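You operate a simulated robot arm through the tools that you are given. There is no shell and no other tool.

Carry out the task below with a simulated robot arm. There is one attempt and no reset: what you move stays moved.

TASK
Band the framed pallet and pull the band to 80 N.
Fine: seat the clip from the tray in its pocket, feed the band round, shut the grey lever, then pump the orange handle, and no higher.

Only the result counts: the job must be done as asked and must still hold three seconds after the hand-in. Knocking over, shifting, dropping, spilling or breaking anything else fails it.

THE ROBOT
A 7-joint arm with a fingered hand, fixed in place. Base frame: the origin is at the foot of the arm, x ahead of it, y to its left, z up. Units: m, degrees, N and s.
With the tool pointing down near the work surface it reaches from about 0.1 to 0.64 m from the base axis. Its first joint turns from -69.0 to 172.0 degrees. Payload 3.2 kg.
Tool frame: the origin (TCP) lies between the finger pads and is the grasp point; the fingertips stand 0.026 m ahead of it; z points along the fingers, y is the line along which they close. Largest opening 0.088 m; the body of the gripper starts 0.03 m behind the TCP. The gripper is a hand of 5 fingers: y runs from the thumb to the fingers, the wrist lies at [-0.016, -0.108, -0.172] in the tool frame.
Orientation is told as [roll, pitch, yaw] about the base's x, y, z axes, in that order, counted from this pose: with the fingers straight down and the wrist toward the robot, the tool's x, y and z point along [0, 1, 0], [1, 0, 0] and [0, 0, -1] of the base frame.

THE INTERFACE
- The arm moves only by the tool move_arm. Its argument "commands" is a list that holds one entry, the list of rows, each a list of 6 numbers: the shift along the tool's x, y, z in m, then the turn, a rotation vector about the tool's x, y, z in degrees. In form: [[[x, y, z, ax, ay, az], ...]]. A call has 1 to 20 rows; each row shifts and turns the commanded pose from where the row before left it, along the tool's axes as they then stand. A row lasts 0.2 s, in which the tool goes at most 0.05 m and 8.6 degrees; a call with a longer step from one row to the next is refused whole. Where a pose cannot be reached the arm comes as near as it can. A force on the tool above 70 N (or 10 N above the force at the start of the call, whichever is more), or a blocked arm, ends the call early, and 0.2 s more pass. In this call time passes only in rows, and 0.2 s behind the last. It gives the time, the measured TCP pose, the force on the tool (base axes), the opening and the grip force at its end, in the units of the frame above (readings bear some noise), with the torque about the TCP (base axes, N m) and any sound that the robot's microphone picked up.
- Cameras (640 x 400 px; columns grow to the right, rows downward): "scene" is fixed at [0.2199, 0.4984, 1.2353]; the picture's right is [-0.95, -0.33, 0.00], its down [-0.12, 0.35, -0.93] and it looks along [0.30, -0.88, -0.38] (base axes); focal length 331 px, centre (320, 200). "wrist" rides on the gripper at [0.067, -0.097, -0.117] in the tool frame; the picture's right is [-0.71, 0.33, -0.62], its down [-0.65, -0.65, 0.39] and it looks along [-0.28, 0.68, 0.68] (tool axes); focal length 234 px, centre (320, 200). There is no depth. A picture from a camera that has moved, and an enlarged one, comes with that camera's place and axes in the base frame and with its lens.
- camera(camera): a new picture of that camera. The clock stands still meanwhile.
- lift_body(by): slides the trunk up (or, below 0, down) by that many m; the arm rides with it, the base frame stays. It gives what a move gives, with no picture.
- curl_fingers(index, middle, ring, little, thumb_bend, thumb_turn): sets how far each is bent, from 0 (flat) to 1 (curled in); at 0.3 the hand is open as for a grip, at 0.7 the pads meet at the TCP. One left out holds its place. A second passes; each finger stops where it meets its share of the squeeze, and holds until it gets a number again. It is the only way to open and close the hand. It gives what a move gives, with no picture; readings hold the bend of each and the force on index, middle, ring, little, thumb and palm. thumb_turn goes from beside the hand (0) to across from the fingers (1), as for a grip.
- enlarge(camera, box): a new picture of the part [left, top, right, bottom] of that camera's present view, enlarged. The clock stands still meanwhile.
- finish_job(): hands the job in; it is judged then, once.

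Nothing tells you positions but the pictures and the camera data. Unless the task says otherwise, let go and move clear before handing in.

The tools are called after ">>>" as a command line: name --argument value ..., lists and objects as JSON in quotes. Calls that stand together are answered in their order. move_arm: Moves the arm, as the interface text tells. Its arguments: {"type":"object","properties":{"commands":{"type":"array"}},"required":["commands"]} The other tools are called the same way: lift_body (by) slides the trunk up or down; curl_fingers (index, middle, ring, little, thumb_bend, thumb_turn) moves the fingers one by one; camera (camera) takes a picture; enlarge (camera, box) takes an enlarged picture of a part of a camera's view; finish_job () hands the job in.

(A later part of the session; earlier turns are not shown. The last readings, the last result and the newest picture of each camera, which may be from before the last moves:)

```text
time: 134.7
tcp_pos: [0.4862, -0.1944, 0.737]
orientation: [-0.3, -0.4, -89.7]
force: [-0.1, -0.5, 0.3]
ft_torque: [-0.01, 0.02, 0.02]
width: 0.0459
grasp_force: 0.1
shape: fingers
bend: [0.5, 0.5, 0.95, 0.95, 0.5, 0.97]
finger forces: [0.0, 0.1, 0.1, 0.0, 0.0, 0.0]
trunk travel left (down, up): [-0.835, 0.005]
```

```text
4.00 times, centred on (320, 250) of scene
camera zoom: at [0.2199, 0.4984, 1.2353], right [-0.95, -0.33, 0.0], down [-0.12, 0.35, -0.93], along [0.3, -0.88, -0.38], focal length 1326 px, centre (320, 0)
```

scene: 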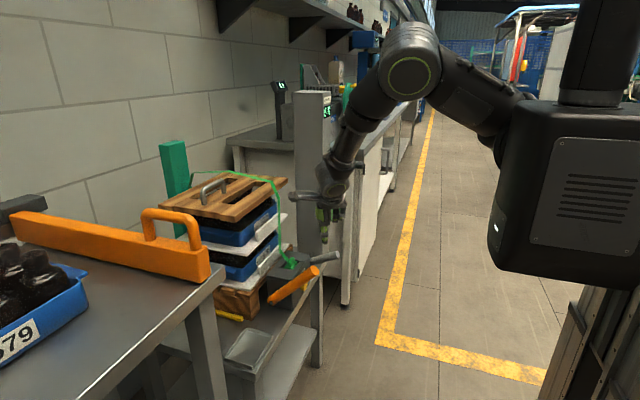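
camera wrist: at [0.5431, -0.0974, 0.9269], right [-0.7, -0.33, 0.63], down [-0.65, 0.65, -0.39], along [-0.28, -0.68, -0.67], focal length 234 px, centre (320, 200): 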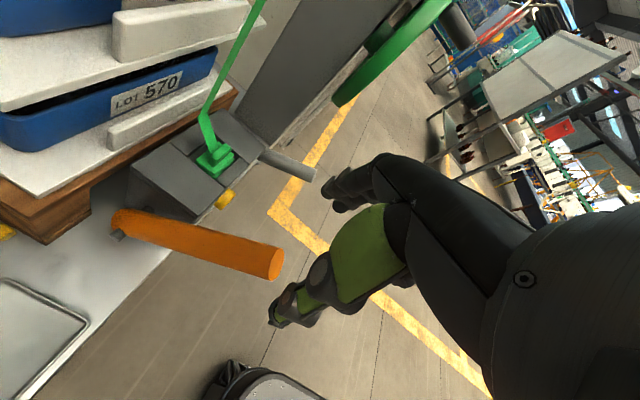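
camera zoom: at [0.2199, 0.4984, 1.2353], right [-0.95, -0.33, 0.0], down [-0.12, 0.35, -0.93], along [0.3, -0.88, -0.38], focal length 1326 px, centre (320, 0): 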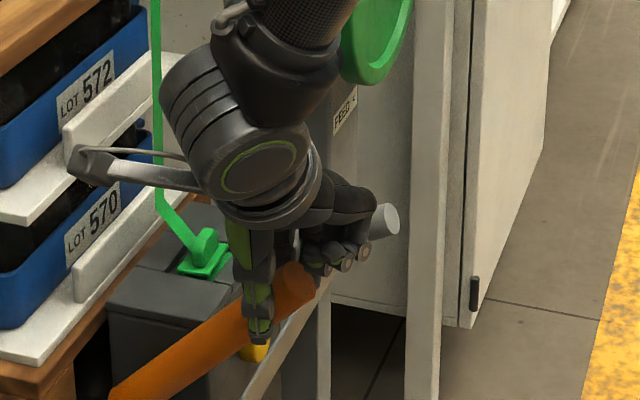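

>>> curl_fingers --index 0.64 --middle 0.64 --thumb_bend 0.64

>>> enlarge --camera "scene" --box '[300, 85, 350, 120]'

```text
time: 135.7
tcp_pos: [0.4859, -0.194, 0.7371]
orientation: [-0.2, -0.3, -89.8]
force: [-0.6, 0.0, 0.7]
ft_torque: [0.03, -0.01, -0.09]
width: 0.0274
grasp_force: 5.0
shape: fingers
bend: [0.6, 0.62, 0.95, 0.95, 0.6, 0.97]
finger forces: [3.0, 1.2, 0.1, 0.0, 4.8, 0.0]
trunk travel left (down, up): [-0.835, 0.005]
```

```text
11.43 times, centred on (325, 102) of scene
camera zoom: at [0.2199, 0.4984, 1.2353], right [-0.95, -0.33, 0.0], down [-0.12, 0.35, -0.93], along [0.3, -0.88, -0.38], focal length 3787 px, centre (263, 1314)
```

zoom: 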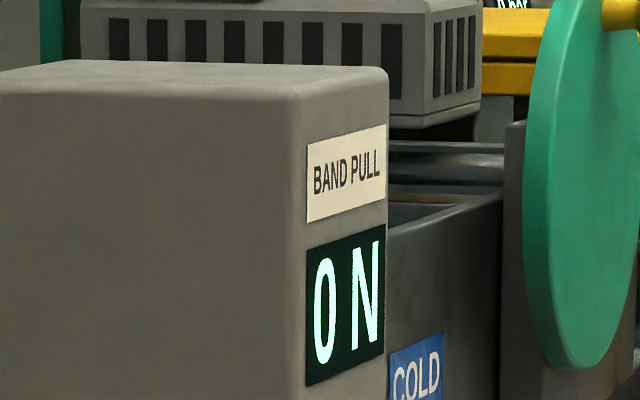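

>>> curl_fingers --index 0.7 --middle 0.74 --thumb_bend 0.72

>>> move_arm --commands '[[[-0.0107, 0, 0.0112, 0, 0, 0]]]'

>>> enlarge --camera "scene" --box '[300, 85, 350, 120]'

>>> enlarge --camera "scene" --box '[240, 150, 380, 310]'

```text
time: 136.7
tcp_pos: [0.4871, -0.1948, 0.7367]
orientation: [-0.3, -0.4, -89.9]
force: [-1.2, -2.0, -1.0]
ft_torque: [-0.02, -0.05, 0.06]
width: 0.0265
grasp_force: 14.5
shape: fingers
bend: [0.62, 0.63, 0.95, 0.95, 0.61, 0.97]
finger forces: [7.6, 8.8, 0.1, 0.1, 12.0, 0.0]
trunk travel left (down, up): [-0.835, 0.005]
```

```text
time: 137.1
tcp_pos: [0.4771, -0.195, 0.7264]
orientation: [-0.1, -0.4, -89.7]
force: [0.8, -1.8, 3.6]
ft_torque: [0.04, -0.2, 0.05]
width: 0.026
grasp_force: 15.1
shape: fingers
bend: [0.62, 0.63, 0.95, 0.95, 0.61, 0.97]
finger forces: [9.0, 9.0, 0.1, 0.0, 12.8, 0.0]
trunk travel left (down, up): [-0.835, 0.005]
```

```text
11.43 times, centred on (325, 102) of scene
camera zoom: at [0.2199, 0.4984, 1.2353], right [-0.95, -0.33, 0.0], down [-0.12, 0.35, -0.93], along [0.3, -0.88, -0.38], focal length 3787 px, centre (263, 1314)
```

zoom: 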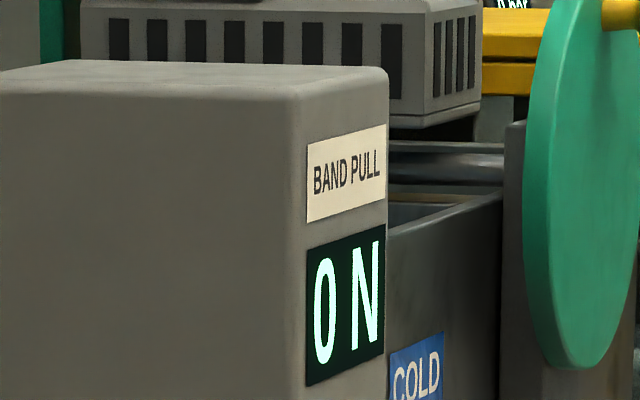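

```text
2.50 times, centred on (310, 230) of scene
camera zoom: at [0.2199, 0.4984, 1.2353], right [-0.95, -0.33, 0.0], down [-0.12, 0.35, -0.93], along [0.3, -0.88, -0.38], focal length 828 px, centre (345, 125)
```

zoom: 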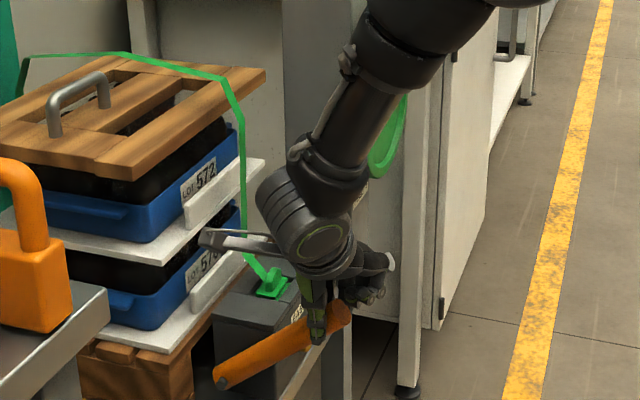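

>>> move_arm --commands '[[[-0.0097, 0, 0.0121, 0, 0, 0]]]'

>>> enlarge --camera "scene" --box '[300, 85, 350, 120]'

>>> move_arm --commands '[[[-0.0086, 0, 0.0129, 0, 0, 0]]]'

>>> enlarge --camera "scene" --box '[300, 85, 350, 120]'

```text
time: 137.5
tcp_pos: [0.4676, -0.1947, 0.7137]
orientation: [-0.2, -0.5, -89.7]
force: [3.1, -1.9, 3.6]
ft_torque: [0.05, -0.33, 0.05]
width: 0.0262
grasp_force: 15.2
shape: fingers
bend: [0.62, 0.63, 0.95, 0.95, 0.61, 0.96]
finger forces: [9.4, 9.6, 0.1, 0.1, 12.9, 0.1]
trunk travel left (down, up): [-0.835, 0.005]
```

```text
11.43 times, centred on (325, 102) of scene
camera zoom: at [0.2199, 0.4984, 1.2353], right [-0.95, -0.33, 0.0], down [-0.12, 0.35, -0.93], along [0.3, -0.88, -0.38], focal length 3787 px, centre (263, 1314)
```

zoom: 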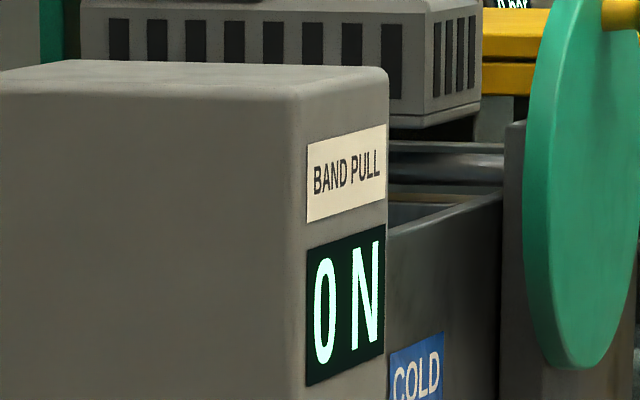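

```text
time: 137.9
tcp_pos: [0.4592, -0.1949, 0.701]
orientation: [-0.2, -0.4, -89.7]
force: [4.5, -3.2, 2.5]
ft_torque: [0.03, -0.3, 0.08]
width: 0.0263
grasp_force: 15.8
shape: fingers
bend: [0.62, 0.62, 0.95, 0.95, 0.61, 0.96]
finger forces: [9.5, 9.9, 0.0, 0.0, 12.6, 0.1]
trunk travel left (down, up): [-0.835, 0.005]
```

```text
11.43 times, centred on (325, 102) of scene
camera zoom: at [0.2199, 0.4984, 1.2353], right [-0.95, -0.33, 0.0], down [-0.12, 0.35, -0.93], along [0.3, -0.88, -0.38], focal length 3787 px, centre (263, 1314)
```

zoom: 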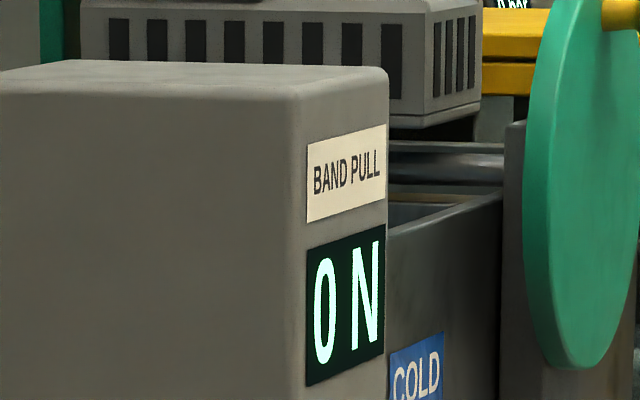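

>>> move_arm --commands '[[[-0.0075, 0, 0.0135, 0, 0, 0]]]'

>>> enlarge --camera "scene" --box '[300, 85, 350, 120]'

>>> move_arm --commands '[[[-0.0062, 0, 0.0142, 0, 0, 0]]]'

>>> enlarge --camera "scene" --box '[300, 85, 350, 120]'

>>> camera --camera "scene"

```text
time: 138.3
tcp_pos: [0.4504, -0.1947, 0.6864]
orientation: [-0.3, -0.4, -89.8]
force: [8.4, -4.3, 1.5]
ft_torque: [0.02, -0.37, 0.11]
width: 0.0263
grasp_force: 15.8
shape: fingers
bend: [0.61, 0.62, 0.95, 0.95, 0.62, 0.96]
finger forces: [9.1, 10.0, 0.0, 0.0, 12.3, 0.1]
trunk travel left (down, up): [-0.835, 0.005]
```

```text
11.43 times, centred on (325, 102) of scene
camera zoom: at [0.2199, 0.4984, 1.2353], right [-0.95, -0.33, 0.0], down [-0.12, 0.35, -0.93], along [0.3, -0.88, -0.38], focal length 3787 px, centre (263, 1314)
```

zoom: 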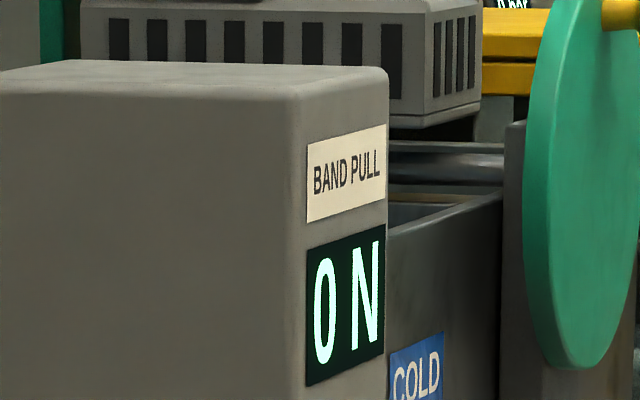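

```text
time: 138.7
tcp_pos: [0.4445, -0.1937, 0.6725]
orientation: [-0.2, -0.3, -89.8]
force: [12.0, -3.9, 2.5]
ft_torque: [0.05, -0.4, 0.15]
width: 0.0263
grasp_force: 15.4
shape: fingers
bend: [0.61, 0.62, 0.95, 0.95, 0.62, 0.95]
finger forces: [8.3, 10.0, 0.0, 0.0, 12.6, 0.0]
trunk travel left (down, up): [-0.835, 0.005]
```

```text
11.43 times, centred on (325, 102) of scene
camera zoom: at [0.2199, 0.4984, 1.2353], right [-0.95, -0.33, 0.0], down [-0.12, 0.35, -0.93], along [0.3, -0.88, -0.38], focal length 3787 px, centre (263, 1314)
```

zoom: 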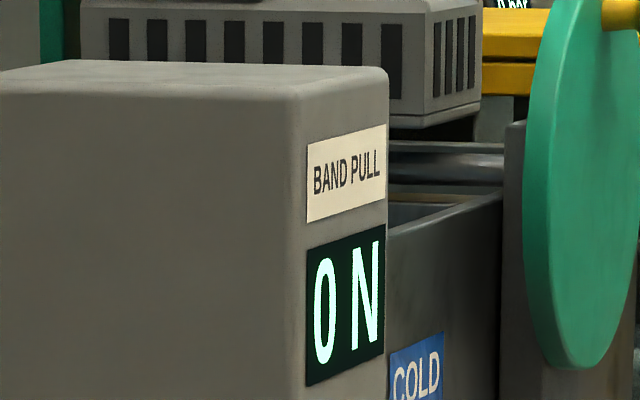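

```text
taken
```

scene: 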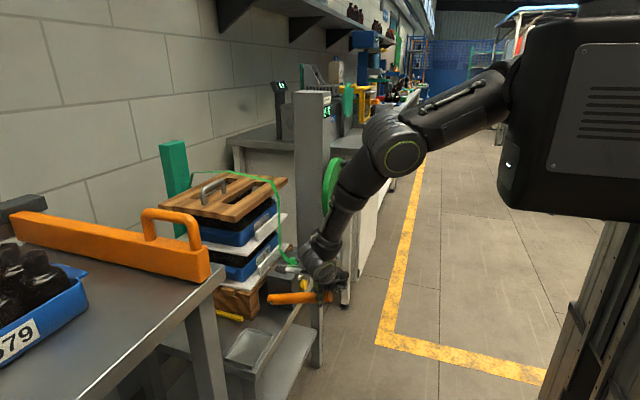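

>>> enlarge --camera "scene" --box '[240, 220, 360, 320]'

>>> move_arm --commands '[[[-0.002, 0, 0.0147, 0, 0, 0]]]'

>>> enlarge --camera "scene" --box '[300, 85, 350, 120]'

```text
4.00 times, centred on (300, 270) of scene
camera zoom: at [0.2199, 0.4984, 1.2353], right [-0.95, -0.33, 0.0], down [-0.12, 0.35, -0.93], along [0.3, -0.88, -0.38], focal length 1326 px, centre (400, -80)
```

zoom: 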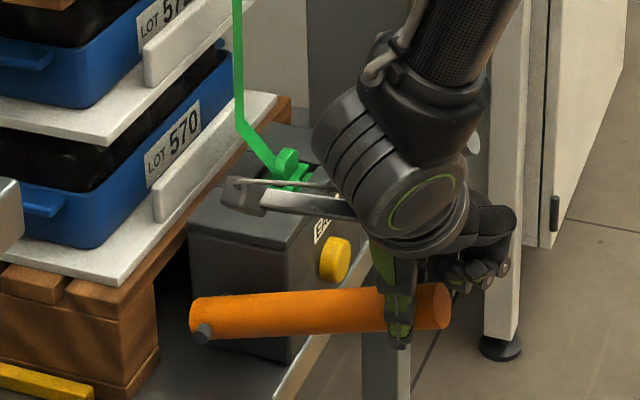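

```text
time: 139.1
tcp_pos: [0.4416, -0.1937, 0.6587]
orientation: [-0.3, -0.4, -89.9]
force: [6.2, -4.6, 4.3]
ft_torque: [0.07, -0.37, 0.12]
width: 0.026
grasp_force: 16.9
shape: fingers
bend: [0.61, 0.61, 0.95, 0.95, 0.62, 0.95]
finger forces: [9.4, 10.7, 0.1, 0.0, 13.2, 0.1]
trunk travel left (down, up): [-0.835, 0.005]
```

```text
11.43 times, centred on (325, 102) of scene
camera zoom: at [0.2199, 0.4984, 1.2353], right [-0.95, -0.33, 0.0], down [-0.12, 0.35, -0.93], along [0.3, -0.88, -0.38], focal length 3787 px, centre (263, 1314)
```

zoom: 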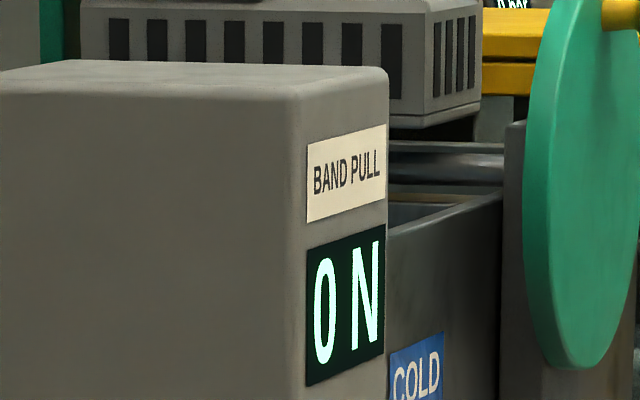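

>>> move_arm --commands '[[[-0.001, 0, 0.0151, 0, 0, 0]]]'

>>> enlarge --camera "scene" --box '[300, 85, 350, 120]'

>>> move_arm --commands '[[[0.0, 0, 0.0153, 0, 0, 0]]]'

>>> enlarge --camera "scene" --box '[300, 85, 350, 120]'

>>> enlarge --camera "scene" --box '[240, 220, 360, 320]'

```text
time: 139.5
tcp_pos: [0.4405, -0.1938, 0.6427]
orientation: [-0.3, -0.4, -90.0]
force: [2.3, -4.9, 5.9]
ft_torque: [0.07, -0.34, 0.09]
width: 0.0261
grasp_force: 17.5
shape: fingers
bend: [0.61, 0.61, 0.95, 0.95, 0.62, 0.96]
finger forces: [10.0, 11.1, 0.0, 0.0, 13.9, 0.1]
trunk travel left (down, up): [-0.835, 0.005]
```

```text
11.43 times, centred on (325, 102) of scene
camera zoom: at [0.2199, 0.4984, 1.2353], right [-0.95, -0.33, 0.0], down [-0.12, 0.35, -0.93], along [0.3, -0.88, -0.38], focal length 3787 px, centre (263, 1314)
```

zoom: 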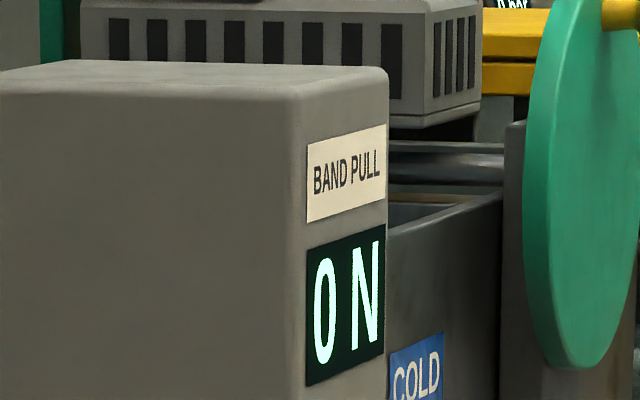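

```text
time: 139.9
tcp_pos: [0.4396, -0.1927, 0.6293]
orientation: [-0.2, -0.4, -90.0]
force: [0.2, -5.0, 6.8]
ft_torque: [0.07, -0.3, 0.08]
width: 0.0256
grasp_force: 18.3
shape: fingers
bend: [0.61, 0.61, 0.95, 0.95, 0.62, 0.96]
finger forces: [10.6, 11.5, 0.1, 0.0, 14.5, 0.0]
trunk travel left (down, up): [-0.835, 0.005]
```

```text
11.43 times, centred on (325, 102) of scene
camera zoom: at [0.2199, 0.4984, 1.2353], right [-0.95, -0.33, 0.0], down [-0.12, 0.35, -0.93], along [0.3, -0.88, -0.38], focal length 3787 px, centre (263, 1314)
```

zoom: 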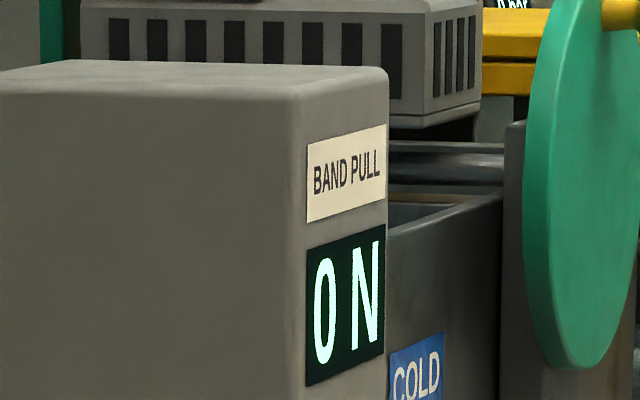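

```text
4.00 times, centred on (300, 270) of scene
camera zoom: at [0.2199, 0.4984, 1.2353], right [-0.95, -0.33, 0.0], down [-0.12, 0.35, -0.93], along [0.3, -0.88, -0.38], focal length 1326 px, centre (400, -80)
```

zoom: 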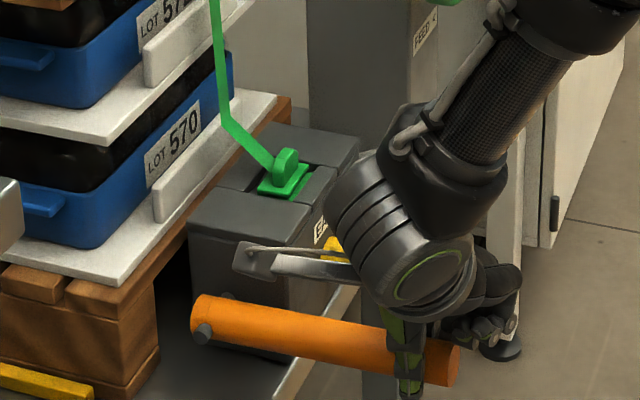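

The band's slack is being drawn in (its front run has shifted toward the pallet), while the display still reads 0 N. I'll continue the stroke carefully.

>>> move_arm --commands '[[[0.0, 0, 0.012, 0, 0, 0]]]'

>>> enlarge --camera "scene" --box '[300, 85, 350, 120]'

>>> enlarge --camera "scene" --box '[150, 130, 370, 390]'

```text
time: 140.3
tcp_pos: [0.4397, -0.1933, 0.6203]
orientation: [0.1, -0.3, -89.7]
force: [0.0, -1.4, 15.7]
ft_torque: [0.15, -0.28, 0.12]
width: 0.0255
grasp_force: 19.0
shape: fingers
bend: [0.61, 0.61, 0.95, 0.95, 0.62, 0.97]
finger forces: [9.8, 9.7, 0.0, 0.0, 19.1, 0.1]
trunk travel left (down, up): [-0.835, 0.005]
```

```text
11.43 times, centred on (325, 102) of scene
camera zoom: at [0.2199, 0.4984, 1.2353], right [-0.95, -0.33, 0.0], down [-0.12, 0.35, -0.93], along [0.3, -0.88, -0.38], focal length 3787 px, centre (263, 1314)
```

zoom: 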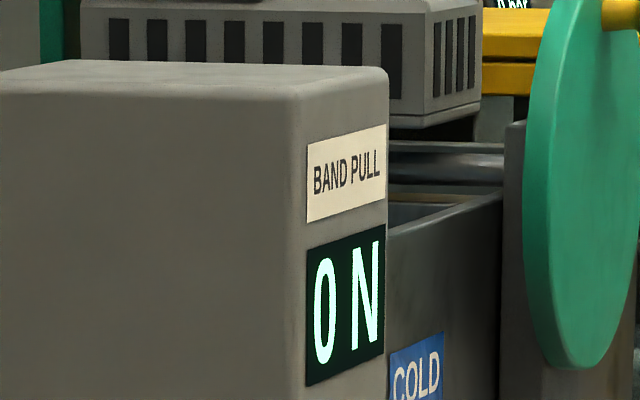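

```text
1.54 times, centred on (260, 260) of scene
camera zoom: at [0.2199, 0.4984, 1.2353], right [-0.95, -0.33, 0.0], down [-0.12, 0.35, -0.93], along [0.3, -0.88, -0.38], focal length 510 px, centre (412, 108)
```

zoom: 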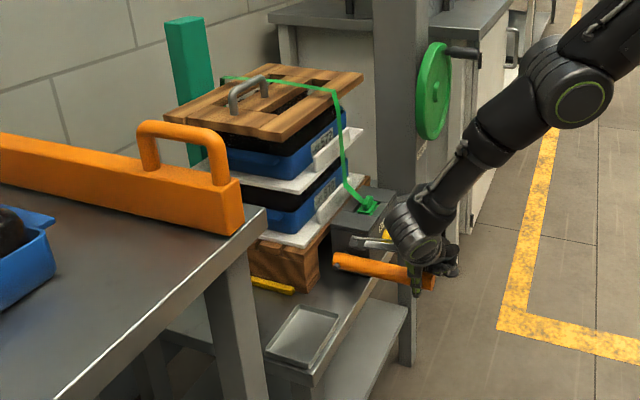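

The handle has reached its lower stop and the band now hugs the frame. I'll bring the handle back up for the next stroke.

>>> move_arm --commands '[[[0.0, 0, -0.011, 0, 0, 0], [0.0009, 0, -0.0134, 0, 0, 0], [0.0011, 0, -0.016, 0, 0, 0], [0.0029, 0, -0.0138, 0, 0, 0], [0.0059, 0, -0.0139, 0, 0, 0], [0.0088, 0, -0.0146, 0, 0, 0], [0.0084, 0, -0.0127, 0, 0, 0], [0.0095, 0, -0.0123, 0, 0, 0], [0.01, 0, -0.0103, 0, 0, 0]]]'

>>> enlarge --camera "scene" --box '[300, 85, 350, 120]'

>>> enlarge --camera "scene" --box '[150, 130, 370, 390]'

```text
time: 142.3
tcp_pos: [0.4844, -0.1933, 0.733]
orientation: [-0.5, -0.3, -90.2]
force: [-10.7, -3.2, -4.9]
ft_torque: [-0.1, 0.21, -0.08]
width: 0.0263
grasp_force: 18.0
shape: fingers
bend: [0.61, 0.72, 0.95, 0.95, 0.62, 0.95]
finger forces: [9.2, 9.3, 4.4, 0.0, 12.9, 0.0]
trunk travel left (down, up): [-0.835, 0.005]
```

```text
11.43 times, centred on (325, 102) of scene
camera zoom: at [0.2199, 0.4984, 1.2353], right [-0.95, -0.33, 0.0], down [-0.12, 0.35, -0.93], along [0.3, -0.88, -0.38], focal length 3787 px, centre (263, 1314)
```

zoom: 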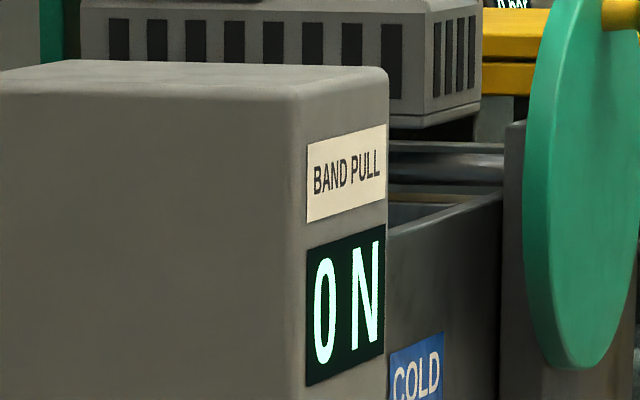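

```text
1.54 times, centred on (260, 260) of scene
camera zoom: at [0.2199, 0.4984, 1.2353], right [-0.95, -0.33, 0.0], down [-0.12, 0.35, -0.93], along [0.3, -0.88, -0.38], focal length 510 px, centre (412, 108)
```

zoom: 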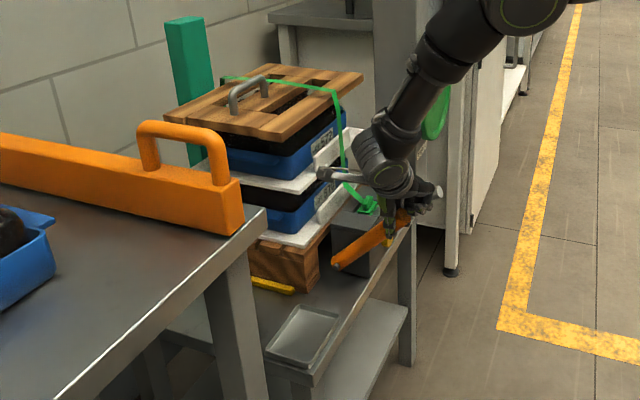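

>>> enlarge --camera "wrist" --box '[180, 150, 400, 350]'

>>> enlarge --camera "scene" --box '[260, 200, 360, 300]'

```text
2.00 times, centred on (290, 250) of wrist
camera zoom: at [0.5524, -0.0951, 0.8486], right [-0.7, -0.33, 0.63], down [-0.65, 0.65, -0.39], along [-0.29, -0.68, -0.67], focal length 468 px, centre (380, 100)
```

zoom: 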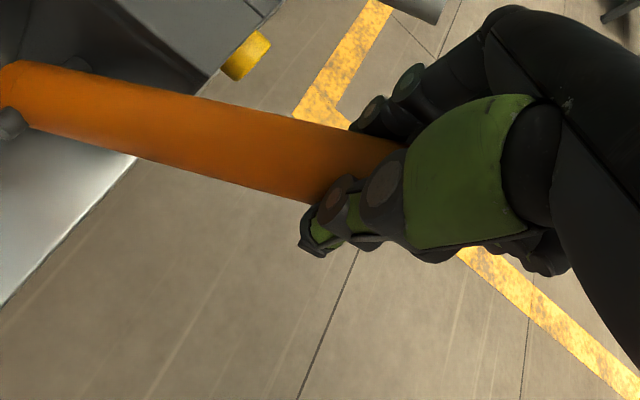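

```text
4.00 times, centred on (310, 250) of scene
camera zoom: at [0.2199, 0.4984, 1.2353], right [-0.95, -0.33, 0.0], down [-0.12, 0.35, -0.93], along [0.3, -0.88, -0.38], focal length 1326 px, centre (360, 0)
```

zoom: 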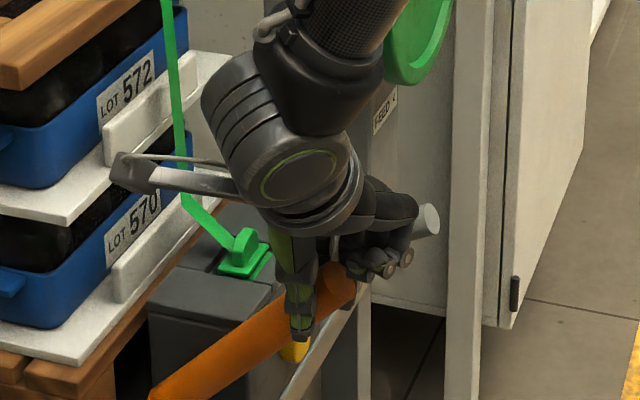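

>>> move_arm --commands '[[[-0.0107, 0, 0.0112, 0, 0, 0]]]'

>>> enlarge --camera "scene" --box '[300, 85, 350, 120]'

>>> move_arm --commands '[[[-0.0097, 0, 0.0121, 0, 0, 0]]]'

>>> enlarge --camera "scene" --box '[300, 85, 350, 120]'

>>> move_arm --commands '[[[-0.0086, 0, 0.0129, 0, 0, 0]]]'

>>> enlarge --camera "scene" --box '[300, 85, 350, 120]'

```text
time: 142.7
tcp_pos: [0.4768, -0.1926, 0.7253]
orientation: [0.1, -0.3, -89.8]
force: [-5.6, -2.2, 8.9]
ft_torque: [-0.04, -0.04, -0.04]
width: 0.0261
grasp_force: 19.9
shape: fingers
bend: [0.61, 0.72, 0.95, 0.95, 0.62, 0.95]
finger forces: [9.9, 6.9, 7.0, 0.1, 16.4, 0.0]
trunk travel left (down, up): [-0.835, 0.005]
```

```text
11.43 times, centred on (325, 102) of scene
camera zoom: at [0.2199, 0.4984, 1.2353], right [-0.95, -0.33, 0.0], down [-0.12, 0.35, -0.93], along [0.3, -0.88, -0.38], focal length 3787 px, centre (263, 1314)
```

zoom: 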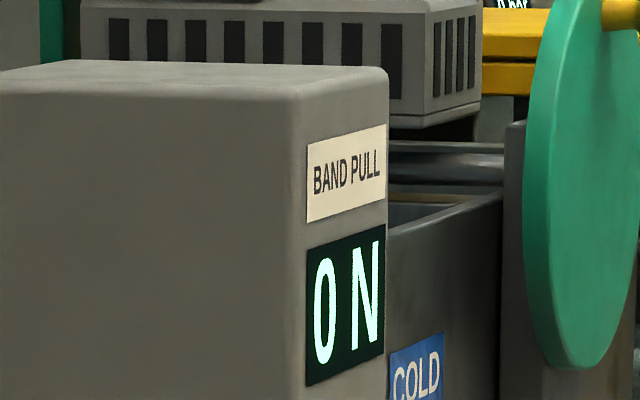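

```text
time: 143.1
tcp_pos: [0.4675, -0.1947, 0.7117]
orientation: [0.0, -0.4, -89.8]
force: [-1.9, -2.3, 6.4]
ft_torque: [-0.06, -0.16, 0.0]
width: 0.026
grasp_force: 18.7
shape: fingers
bend: [0.61, 0.63, 0.95, 0.95, 0.62, 0.95]
finger forces: [10.2, 8.0, 3.8, 0.1, 15.1, 0.1]
trunk travel left (down, up): [-0.835, 0.005]
```

```text
11.43 times, centred on (325, 102) of scene
camera zoom: at [0.2199, 0.4984, 1.2353], right [-0.95, -0.33, 0.0], down [-0.12, 0.35, -0.93], along [0.3, -0.88, -0.38], focal length 3787 px, centre (263, 1314)
```

zoom: 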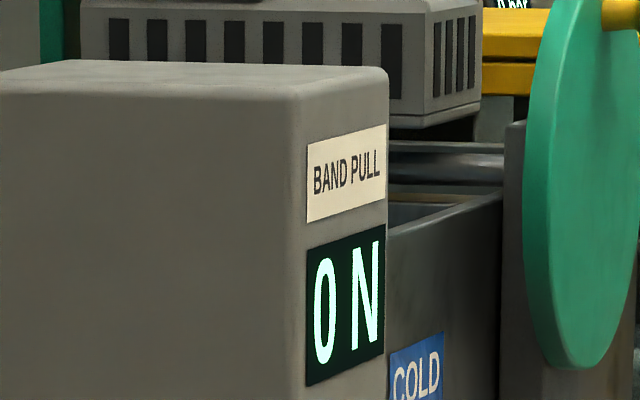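

```text
time: 143.5
tcp_pos: [0.4596, -0.1933, 0.6982]
orientation: [-0.1, -0.4, -89.7]
force: [-2.2, -0.6, 5.4]
ft_torque: [-0.02, -0.21, -0.01]
width: 0.0259
grasp_force: 18.6
shape: fingers
bend: [0.61, 0.63, 0.95, 0.95, 0.62, 0.96]
finger forces: [10.5, 9.4, 1.3, 0.0, 15.5, 0.1]
trunk travel left (down, up): [-0.835, 0.005]
```

```text
11.43 times, centred on (325, 102) of scene
camera zoom: at [0.2199, 0.4984, 1.2353], right [-0.95, -0.33, 0.0], down [-0.12, 0.35, -0.93], along [0.3, -0.88, -0.38], focal length 3787 px, centre (263, 1314)
```

zoom: 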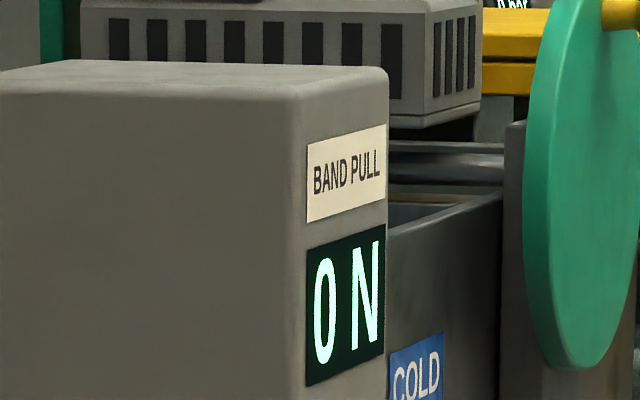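

>>> move_arm --commands '[[[-0.0075, 0, 0.0135, 0, 0, 0]]]'

>>> enlarge --camera "scene" --box '[300, 85, 350, 120]'

>>> move_arm --commands '[[[-0.0045, 0, 0.0142, 0, 0, 0]]]'

>>> enlarge --camera "scene" --box '[300, 85, 350, 120]'

>>> move_arm --commands '[[[-0.002, 0, 0.0147, 0, 0, 0]]]'

>>> enlarge --camera "scene" --box '[300, 85, 350, 120]'

```text
time: 143.9
tcp_pos: [0.4516, -0.1923, 0.6852]
orientation: [0.0, -0.2, -89.9]
force: [1.2, -0.3, 4.4]
ft_torque: [0.04, -0.34, 0.01]
width: 0.0259
grasp_force: 18.2
shape: fingers
bend: [0.61, 0.63, 0.95, 0.95, 0.62, 0.96]
finger forces: [10.6, 9.7, 0.0, 0.1, 16.4, 0.1]
trunk travel left (down, up): [-0.835, 0.005]
```

```text
11.43 times, centred on (325, 102) of scene
camera zoom: at [0.2199, 0.4984, 1.2353], right [-0.95, -0.33, 0.0], down [-0.12, 0.35, -0.93], along [0.3, -0.88, -0.38], focal length 3787 px, centre (263, 1314)
```

zoom: 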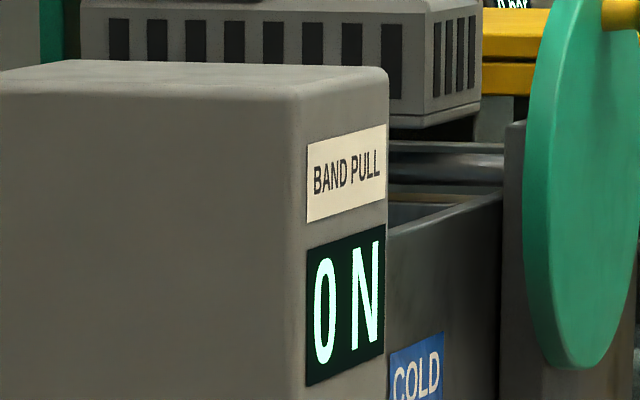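

```text
time: 144.3
tcp_pos: [0.4463, -0.1939, 0.6703]
orientation: [-0.1, -0.4, -89.8]
force: [1.2, 0.0, 6.0]
ft_torque: [0.11, -0.33, 0.03]
width: 0.0259
grasp_force: 19.2
shape: fingers
bend: [0.61, 0.63, 0.95, 0.95, 0.62, 0.96]
finger forces: [11.1, 10.7, 0.0, 0.0, 17.4, 0.0]
trunk travel left (down, up): [-0.835, 0.005]
```

```text
11.43 times, centred on (325, 102) of scene
camera zoom: at [0.2199, 0.4984, 1.2353], right [-0.95, -0.33, 0.0], down [-0.12, 0.35, -0.93], along [0.3, -0.88, -0.38], focal length 3787 px, centre (263, 1314)
```

zoom: 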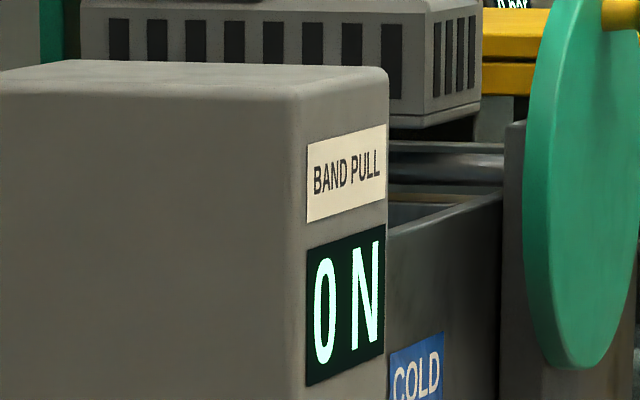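

```text
time: 144.7
tcp_pos: [0.4431, -0.1935, 0.6563]
orientation: [-0.1, -0.5, -89.9]
force: [-4.1, 1.6, 7.4]
ft_torque: [0.15, -0.35, 0.03]
width: 0.0257
grasp_force: 21.2
shape: fingers
bend: [0.61, 0.63, 0.95, 0.95, 0.61, 0.97]
finger forces: [11.4, 11.5, 0.1, 0.1, 19.1, 0.0]
trunk travel left (down, up): [-0.835, 0.005]
```

```text
11.43 times, centred on (325, 102) of scene
camera zoom: at [0.2199, 0.4984, 1.2353], right [-0.95, -0.33, 0.0], down [-0.12, 0.35, -0.93], along [0.3, -0.88, -0.38], focal length 3787 px, centre (263, 1314)
```

zoom: 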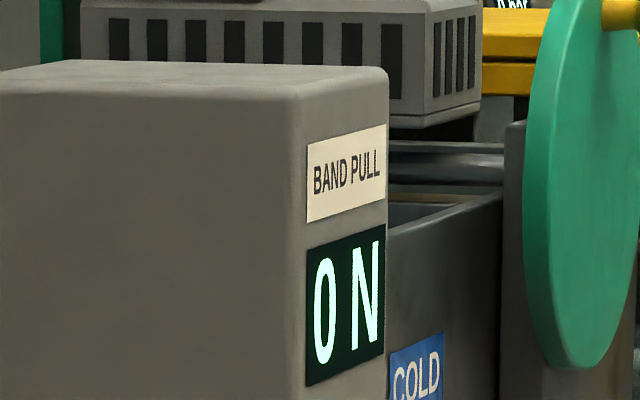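

>>> enlarge --camera "scene" --box '[200, 150, 340, 290]'

>>> move_arm --commands '[[[-0.001, 0, 0.0151, 0, 0, 0]]]'

>>> enlarge --camera "scene" --box '[300, 85, 350, 120]'

>>> move_arm --commands '[[[0.001, 0, 0.0153, 0, 0, 0]]]'

>>> enlarge --camera "scene" --box '[300, 85, 350, 120]'

>>> enlarge --camera "scene" --box '[200, 150, 340, 290]'

```text
2.86 times, centred on (270, 220) of scene
camera zoom: at [0.2199, 0.4984, 1.2353], right [-0.95, -0.33, 0.0], down [-0.12, 0.35, -0.93], along [0.3, -0.88, -0.38], focal length 947 px, centre (463, 143)
```

zoom: 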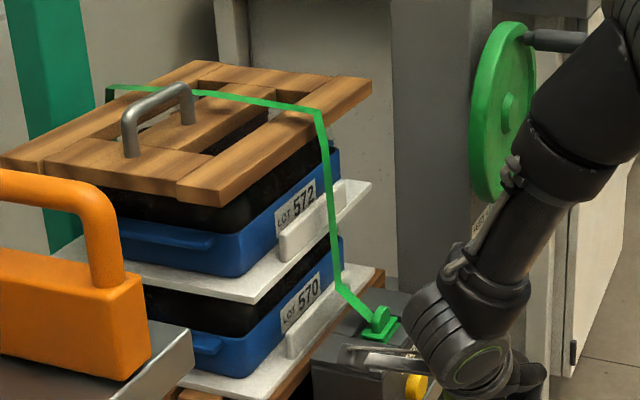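

```text
time: 145.1
tcp_pos: [0.442, -0.1935, 0.6406]
orientation: [-0.2, -0.5, -89.9]
force: [-7.1, 2.2, 7.6]
ft_torque: [0.16, -0.34, -0.01]
width: 0.0255
grasp_force: 22.1
shape: fingers
bend: [0.61, 0.63, 0.95, 0.95, 0.61, 0.98]
finger forces: [11.6, 12.1, 0.0, 0.0, 20.1, 0.1]
trunk travel left (down, up): [-0.835, 0.005]
```

```text
11.43 times, centred on (325, 102) of scene
camera zoom: at [0.2199, 0.4984, 1.2353], right [-0.95, -0.33, 0.0], down [-0.12, 0.35, -0.93], along [0.3, -0.88, -0.38], focal length 3787 px, centre (263, 1314)
```

zoom: 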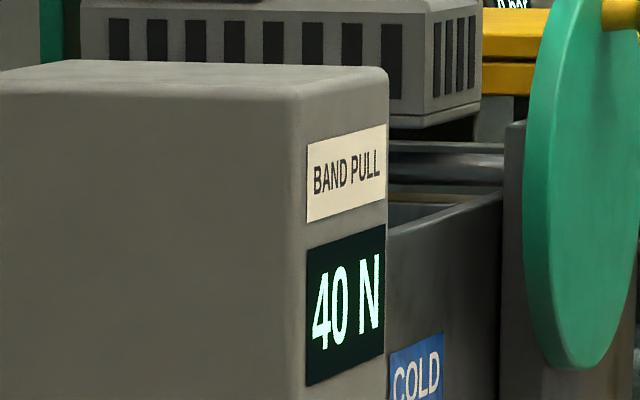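

```text
time: 145.5
tcp_pos: [0.4408, -0.193, 0.6268]
orientation: [-0.3, -0.4, -89.9]
force: [-12.4, 1.8, 8.1]
ft_torque: [0.18, -0.29, 0.03]
width: 0.0261
grasp_force: 21.6
shape: fingers
bend: [0.61, 0.63, 0.95, 0.95, 0.61, 0.99]
finger forces: [11.6, 11.3, 0.0, 0.1, 20.8, 0.0]
trunk travel left (down, up): [-0.835, 0.005]
```

```text
11.43 times, centred on (325, 102) of scene
camera zoom: at [0.2199, 0.4984, 1.2353], right [-0.95, -0.33, 0.0], down [-0.12, 0.35, -0.93], along [0.3, -0.88, -0.38], focal length 3787 px, centre (263, 1314)
```

zoom: 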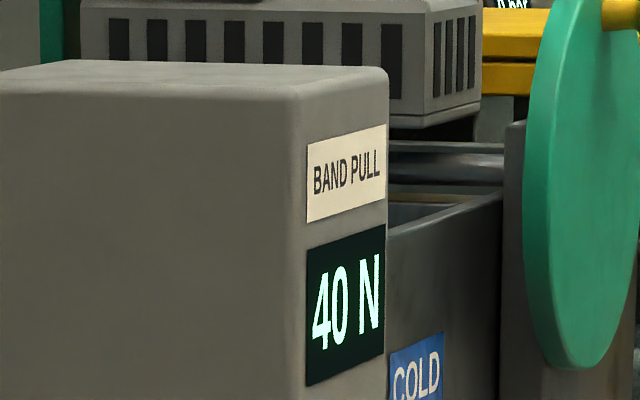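

```text
2.86 times, centred on (270, 220) of scene
camera zoom: at [0.2199, 0.4984, 1.2353], right [-0.95, -0.33, 0.0], down [-0.12, 0.35, -0.93], along [0.3, -0.88, -0.38], focal length 947 px, centre (463, 143)
```

zoom: 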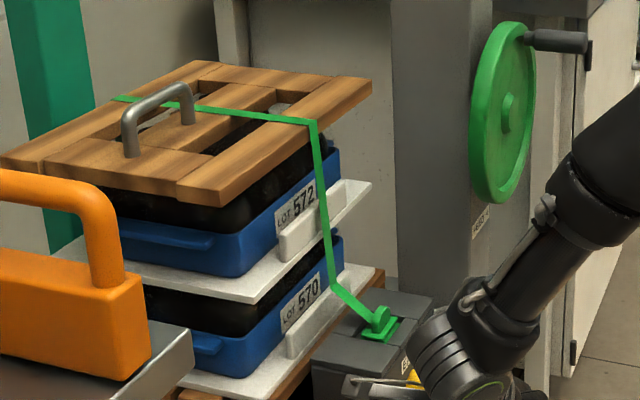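

That full stroke registered in one step: the display jumped to 40 N near the bottom and stayed there. I'll raise the handle again and check that the reading holds.

>>> move_arm --commands '[[[0.0, 0, -0.013, 0, 0, 0], [0.0009, 0, -0.016, 0, 0, 0], [0.0025, 0, -0.0138, 0, 0, 0], [0.0055, 0, -0.0139, 0, 0, 0], [0.0082, 0, -0.0146, 0, 0, 0], [0.0084, 0, -0.0127, 0, 0, 0], [0.0095, 0, -0.0123, 0, 0, 0], [0.006, 0, -0.006, 0, 0, 0]]]'

>>> enlarge --camera "scene" --box '[300, 85, 350, 120]'

>>> enlarge --camera "scene" --box '[200, 150, 360, 310]'

```text
time: 147.3
tcp_pos: [0.4835, -0.1938, 0.7289]
orientation: [-0.1, -0.5, -89.8]
force: [-12.7, -5.1, 10.2]
ft_torque: [-0.08, 0.48, -0.04]
width: 0.0266
grasp_force: 23.8
shape: fingers
bend: [0.62, 0.72, 0.96, 0.95, 0.61, 0.95]
finger forces: [8.1, 8.0, 17.1, 0.0, 13.7, 0.0]
trunk travel left (down, up): [-0.835, 0.005]
```

```text
11.43 times, centred on (325, 102) of scene
camera zoom: at [0.2199, 0.4984, 1.2353], right [-0.95, -0.33, 0.0], down [-0.12, 0.35, -0.93], along [0.3, -0.88, -0.38], focal length 3787 px, centre (263, 1314)
```

zoom: 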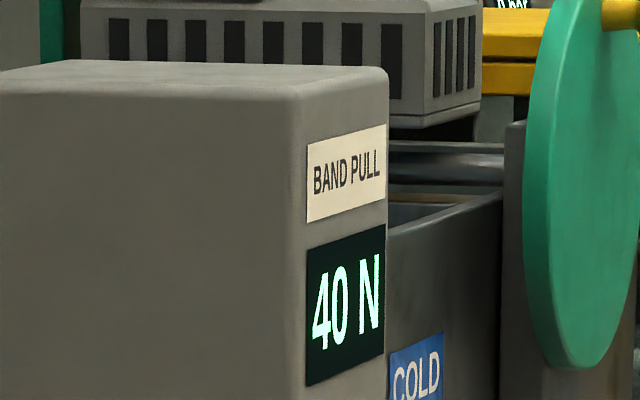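

```text
2.50 times, centred on (280, 230) of scene
camera zoom: at [0.2199, 0.4984, 1.2353], right [-0.95, -0.33, 0.0], down [-0.12, 0.35, -0.93], along [0.3, -0.88, -0.38], focal length 828 px, centre (420, 125)
```

zoom: 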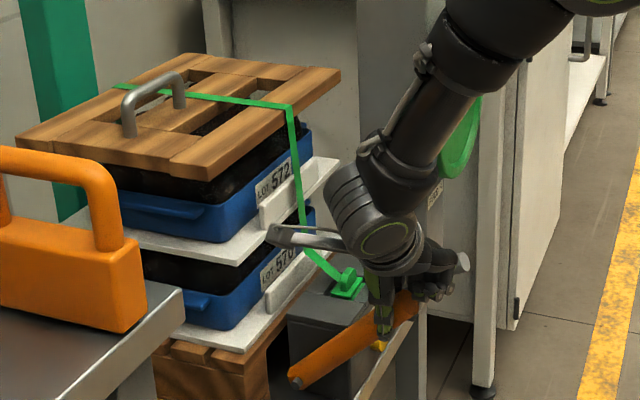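

>>> move_arm --commands '[[[-0.008, 0, 0.0072, 0, 0, 0], [-0.0097, 0, 0.0121, 0, 0, 0], [-0.0086, 0, 0.0129, 0, 0, 0], [-0.0075, 0, 0.0135, 0, 0, 0], [-0.0045, 0, 0.0142, 0, 0, 0]]]'

>>> enlarge --camera "scene" --box '[300, 85, 350, 120]'

>>> move_arm --commands '[[[-0.0015, 0, 0.0085, 0, 0, 0]]]'

>>> enlarge --camera "scene" --box '[300, 85, 350, 120]'

```text
time: 148.5
tcp_pos: [0.4468, -0.1922, 0.6689]
orientation: [0.0, -0.3, -89.8]
force: [-2.1, -3.2, 6.6]
ft_torque: [-0.02, -0.37, -0.02]
width: 0.0259
grasp_force: 20.7
shape: fingers
bend: [0.6, 0.64, 0.95, 0.95, 0.62, 0.96]
finger forces: [13.9, 11.6, 0.0, 0.0, 16.0, 0.0]
trunk travel left (down, up): [-0.835, 0.005]
```

```text
11.43 times, centred on (325, 102) of scene
camera zoom: at [0.2199, 0.4984, 1.2353], right [-0.95, -0.33, 0.0], down [-0.12, 0.35, -0.93], along [0.3, -0.88, -0.38], focal length 3787 px, centre (263, 1314)
```

zoom: 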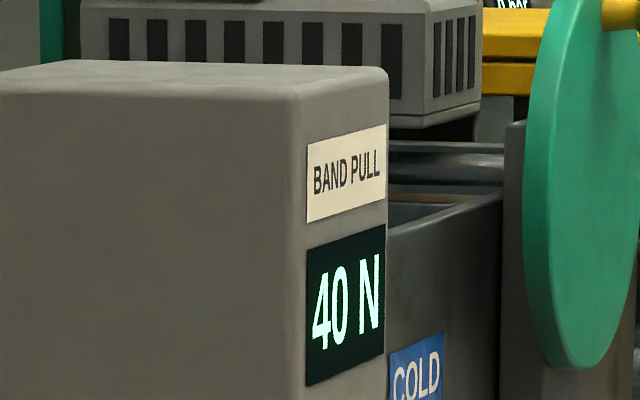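

```text
time: 148.9
tcp_pos: [0.4437, -0.1914, 0.6604]
orientation: [-0.1, -0.3, -89.8]
force: [-1.8, -1.3, 7.0]
ft_torque: [0.04, -0.42, 0.01]
width: 0.0254
grasp_force: 22.5
shape: fingers
bend: [0.6, 0.64, 0.95, 0.95, 0.62, 0.97]
finger forces: [13.9, 12.2, 0.0, 0.0, 18.0, 0.0]
trunk travel left (down, up): [-0.835, 0.005]
```

```text
11.43 times, centred on (325, 102) of scene
camera zoom: at [0.2199, 0.4984, 1.2353], right [-0.95, -0.33, 0.0], down [-0.12, 0.35, -0.93], along [0.3, -0.88, -0.38], focal length 3787 px, centre (263, 1314)
```

zoom: 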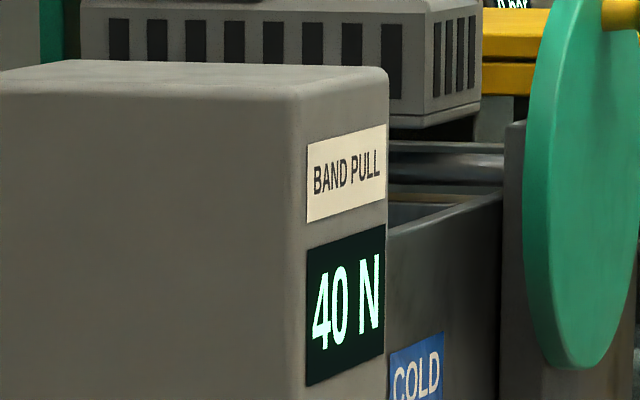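

>>> move_arm --commands '[[[-0.0007, 0, 0.006, 0, 0, 0]]]'

>>> enlarge --camera "scene" --box '[300, 85, 350, 120]'

>>> move_arm --commands '[[[-0.0005, 0, 0.006, 0, 0, 0]]]'

>>> enlarge --camera "scene" --box '[300, 85, 350, 120]'

```text
time: 149.3
tcp_pos: [0.4425, -0.1931, 0.6535]
orientation: [-0.2, -0.3, -89.8]
force: [-5.2, 1.8, 7.7]
ft_torque: [0.12, -0.38, -0.05]
width: 0.0258
grasp_force: 22.1
shape: fingers
bend: [0.61, 0.64, 0.95, 0.95, 0.61, 0.97]
finger forces: [12.1, 11.7, 0.0, 0.1, 19.7, 0.0]
trunk travel left (down, up): [-0.835, 0.005]
```

```text
11.43 times, centred on (325, 102) of scene
camera zoom: at [0.2199, 0.4984, 1.2353], right [-0.95, -0.33, 0.0], down [-0.12, 0.35, -0.93], along [0.3, -0.88, -0.38], focal length 3787 px, centre (263, 1314)
```

zoom: 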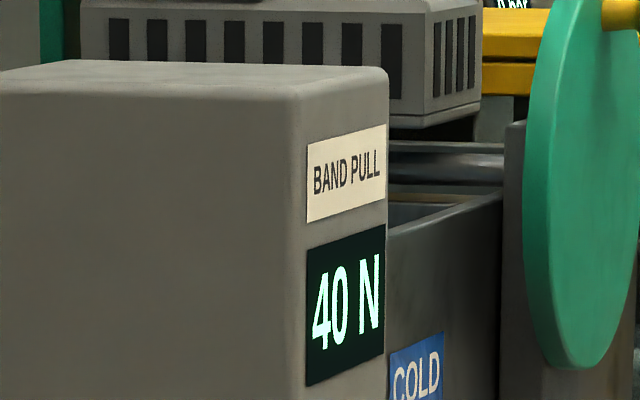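

```text
time: 149.7
tcp_pos: [0.4424, -0.1928, 0.6485]
orientation: [-0.3, -0.4, -89.9]
force: [-4.6, 3.5, 7.7]
ft_torque: [0.18, -0.39, -0.01]
width: 0.0258
grasp_force: 22.4
shape: fingers
bend: [0.61, 0.64, 0.95, 0.95, 0.61, 0.97]
finger forces: [11.9, 11.8, 0.0, 0.0, 20.7, 0.0]
trunk travel left (down, up): [-0.835, 0.005]
```

```text
11.43 times, centred on (325, 102) of scene
camera zoom: at [0.2199, 0.4984, 1.2353], right [-0.95, -0.33, 0.0], down [-0.12, 0.35, -0.93], along [0.3, -0.88, -0.38], focal length 3787 px, centre (263, 1314)
```

zoom: 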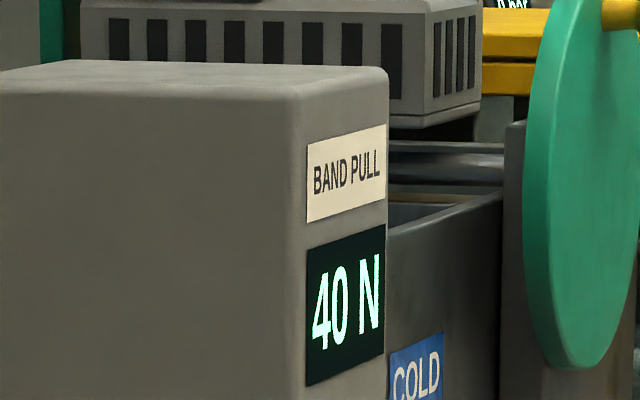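

>>> move_arm --commands '[[[0, 0, 0.006, 0, 0, 0]]]'

>>> enlarge --camera "scene" --box '[300, 85, 350, 120]'

>>> move_arm --commands '[[[0, 0, 0.006, 0, 0, 0]]]'

>>> enlarge --camera "scene" --box '[300, 85, 350, 120]'

```text
time: 150.1
tcp_pos: [0.4422, -0.1936, 0.6429]
orientation: [-0.2, -0.4, -89.9]
force: [-8.9, 3.2, 8.3]
ft_torque: [0.19, -0.38, -0.01]
width: 0.0259
grasp_force: 22.0
shape: fingers
bend: [0.61, 0.64, 0.95, 0.95, 0.61, 0.98]
finger forces: [11.7, 11.6, 0.0, 0.0, 21.2, 0.0]
trunk travel left (down, up): [-0.835, 0.005]
```

```text
11.43 times, centred on (325, 102) of scene
camera zoom: at [0.2199, 0.4984, 1.2353], right [-0.95, -0.33, 0.0], down [-0.12, 0.35, -0.93], along [0.3, -0.88, -0.38], focal length 3787 px, centre (263, 1314)
```

zoom: 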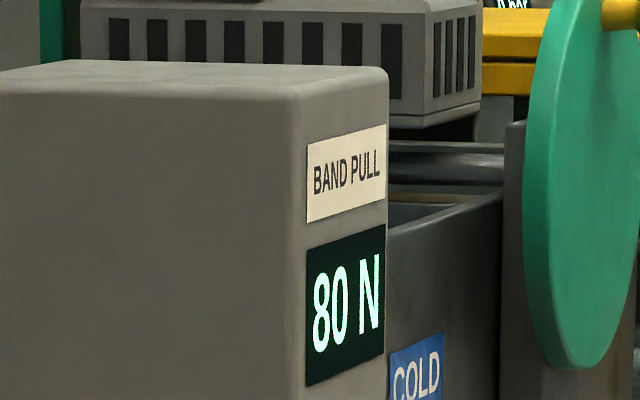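

```text
time: 150.5
tcp_pos: [0.4425, -0.1933, 0.6354]
orientation: [-0.2, -0.5, -90.0]
force: [-10.6, 3.4, 9.2]
ft_torque: [0.17, -0.35, 0.01]
width: 0.0261
grasp_force: 22.1
shape: fingers
bend: [0.61, 0.64, 0.95, 0.95, 0.6, 0.98]
finger forces: [11.5, 11.5, 0.1, 0.1, 21.7, 0.0]
trunk travel left (down, up): [-0.835, 0.005]
```

```text
11.43 times, centred on (325, 102) of scene
camera zoom: at [0.2199, 0.4984, 1.2353], right [-0.95, -0.33, 0.0], down [-0.12, 0.35, -0.93], along [0.3, -0.88, -0.38], focal length 3787 px, centre (263, 1314)
```

zoom: 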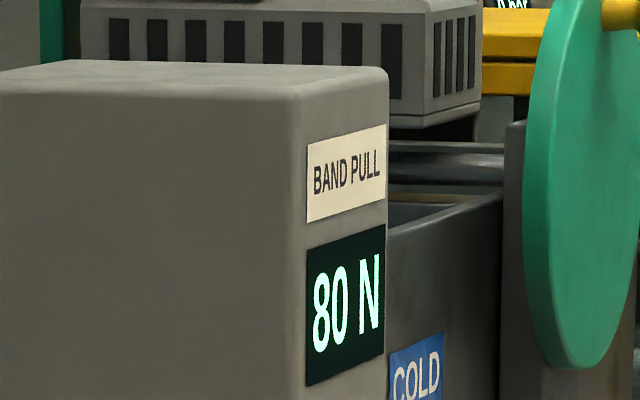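

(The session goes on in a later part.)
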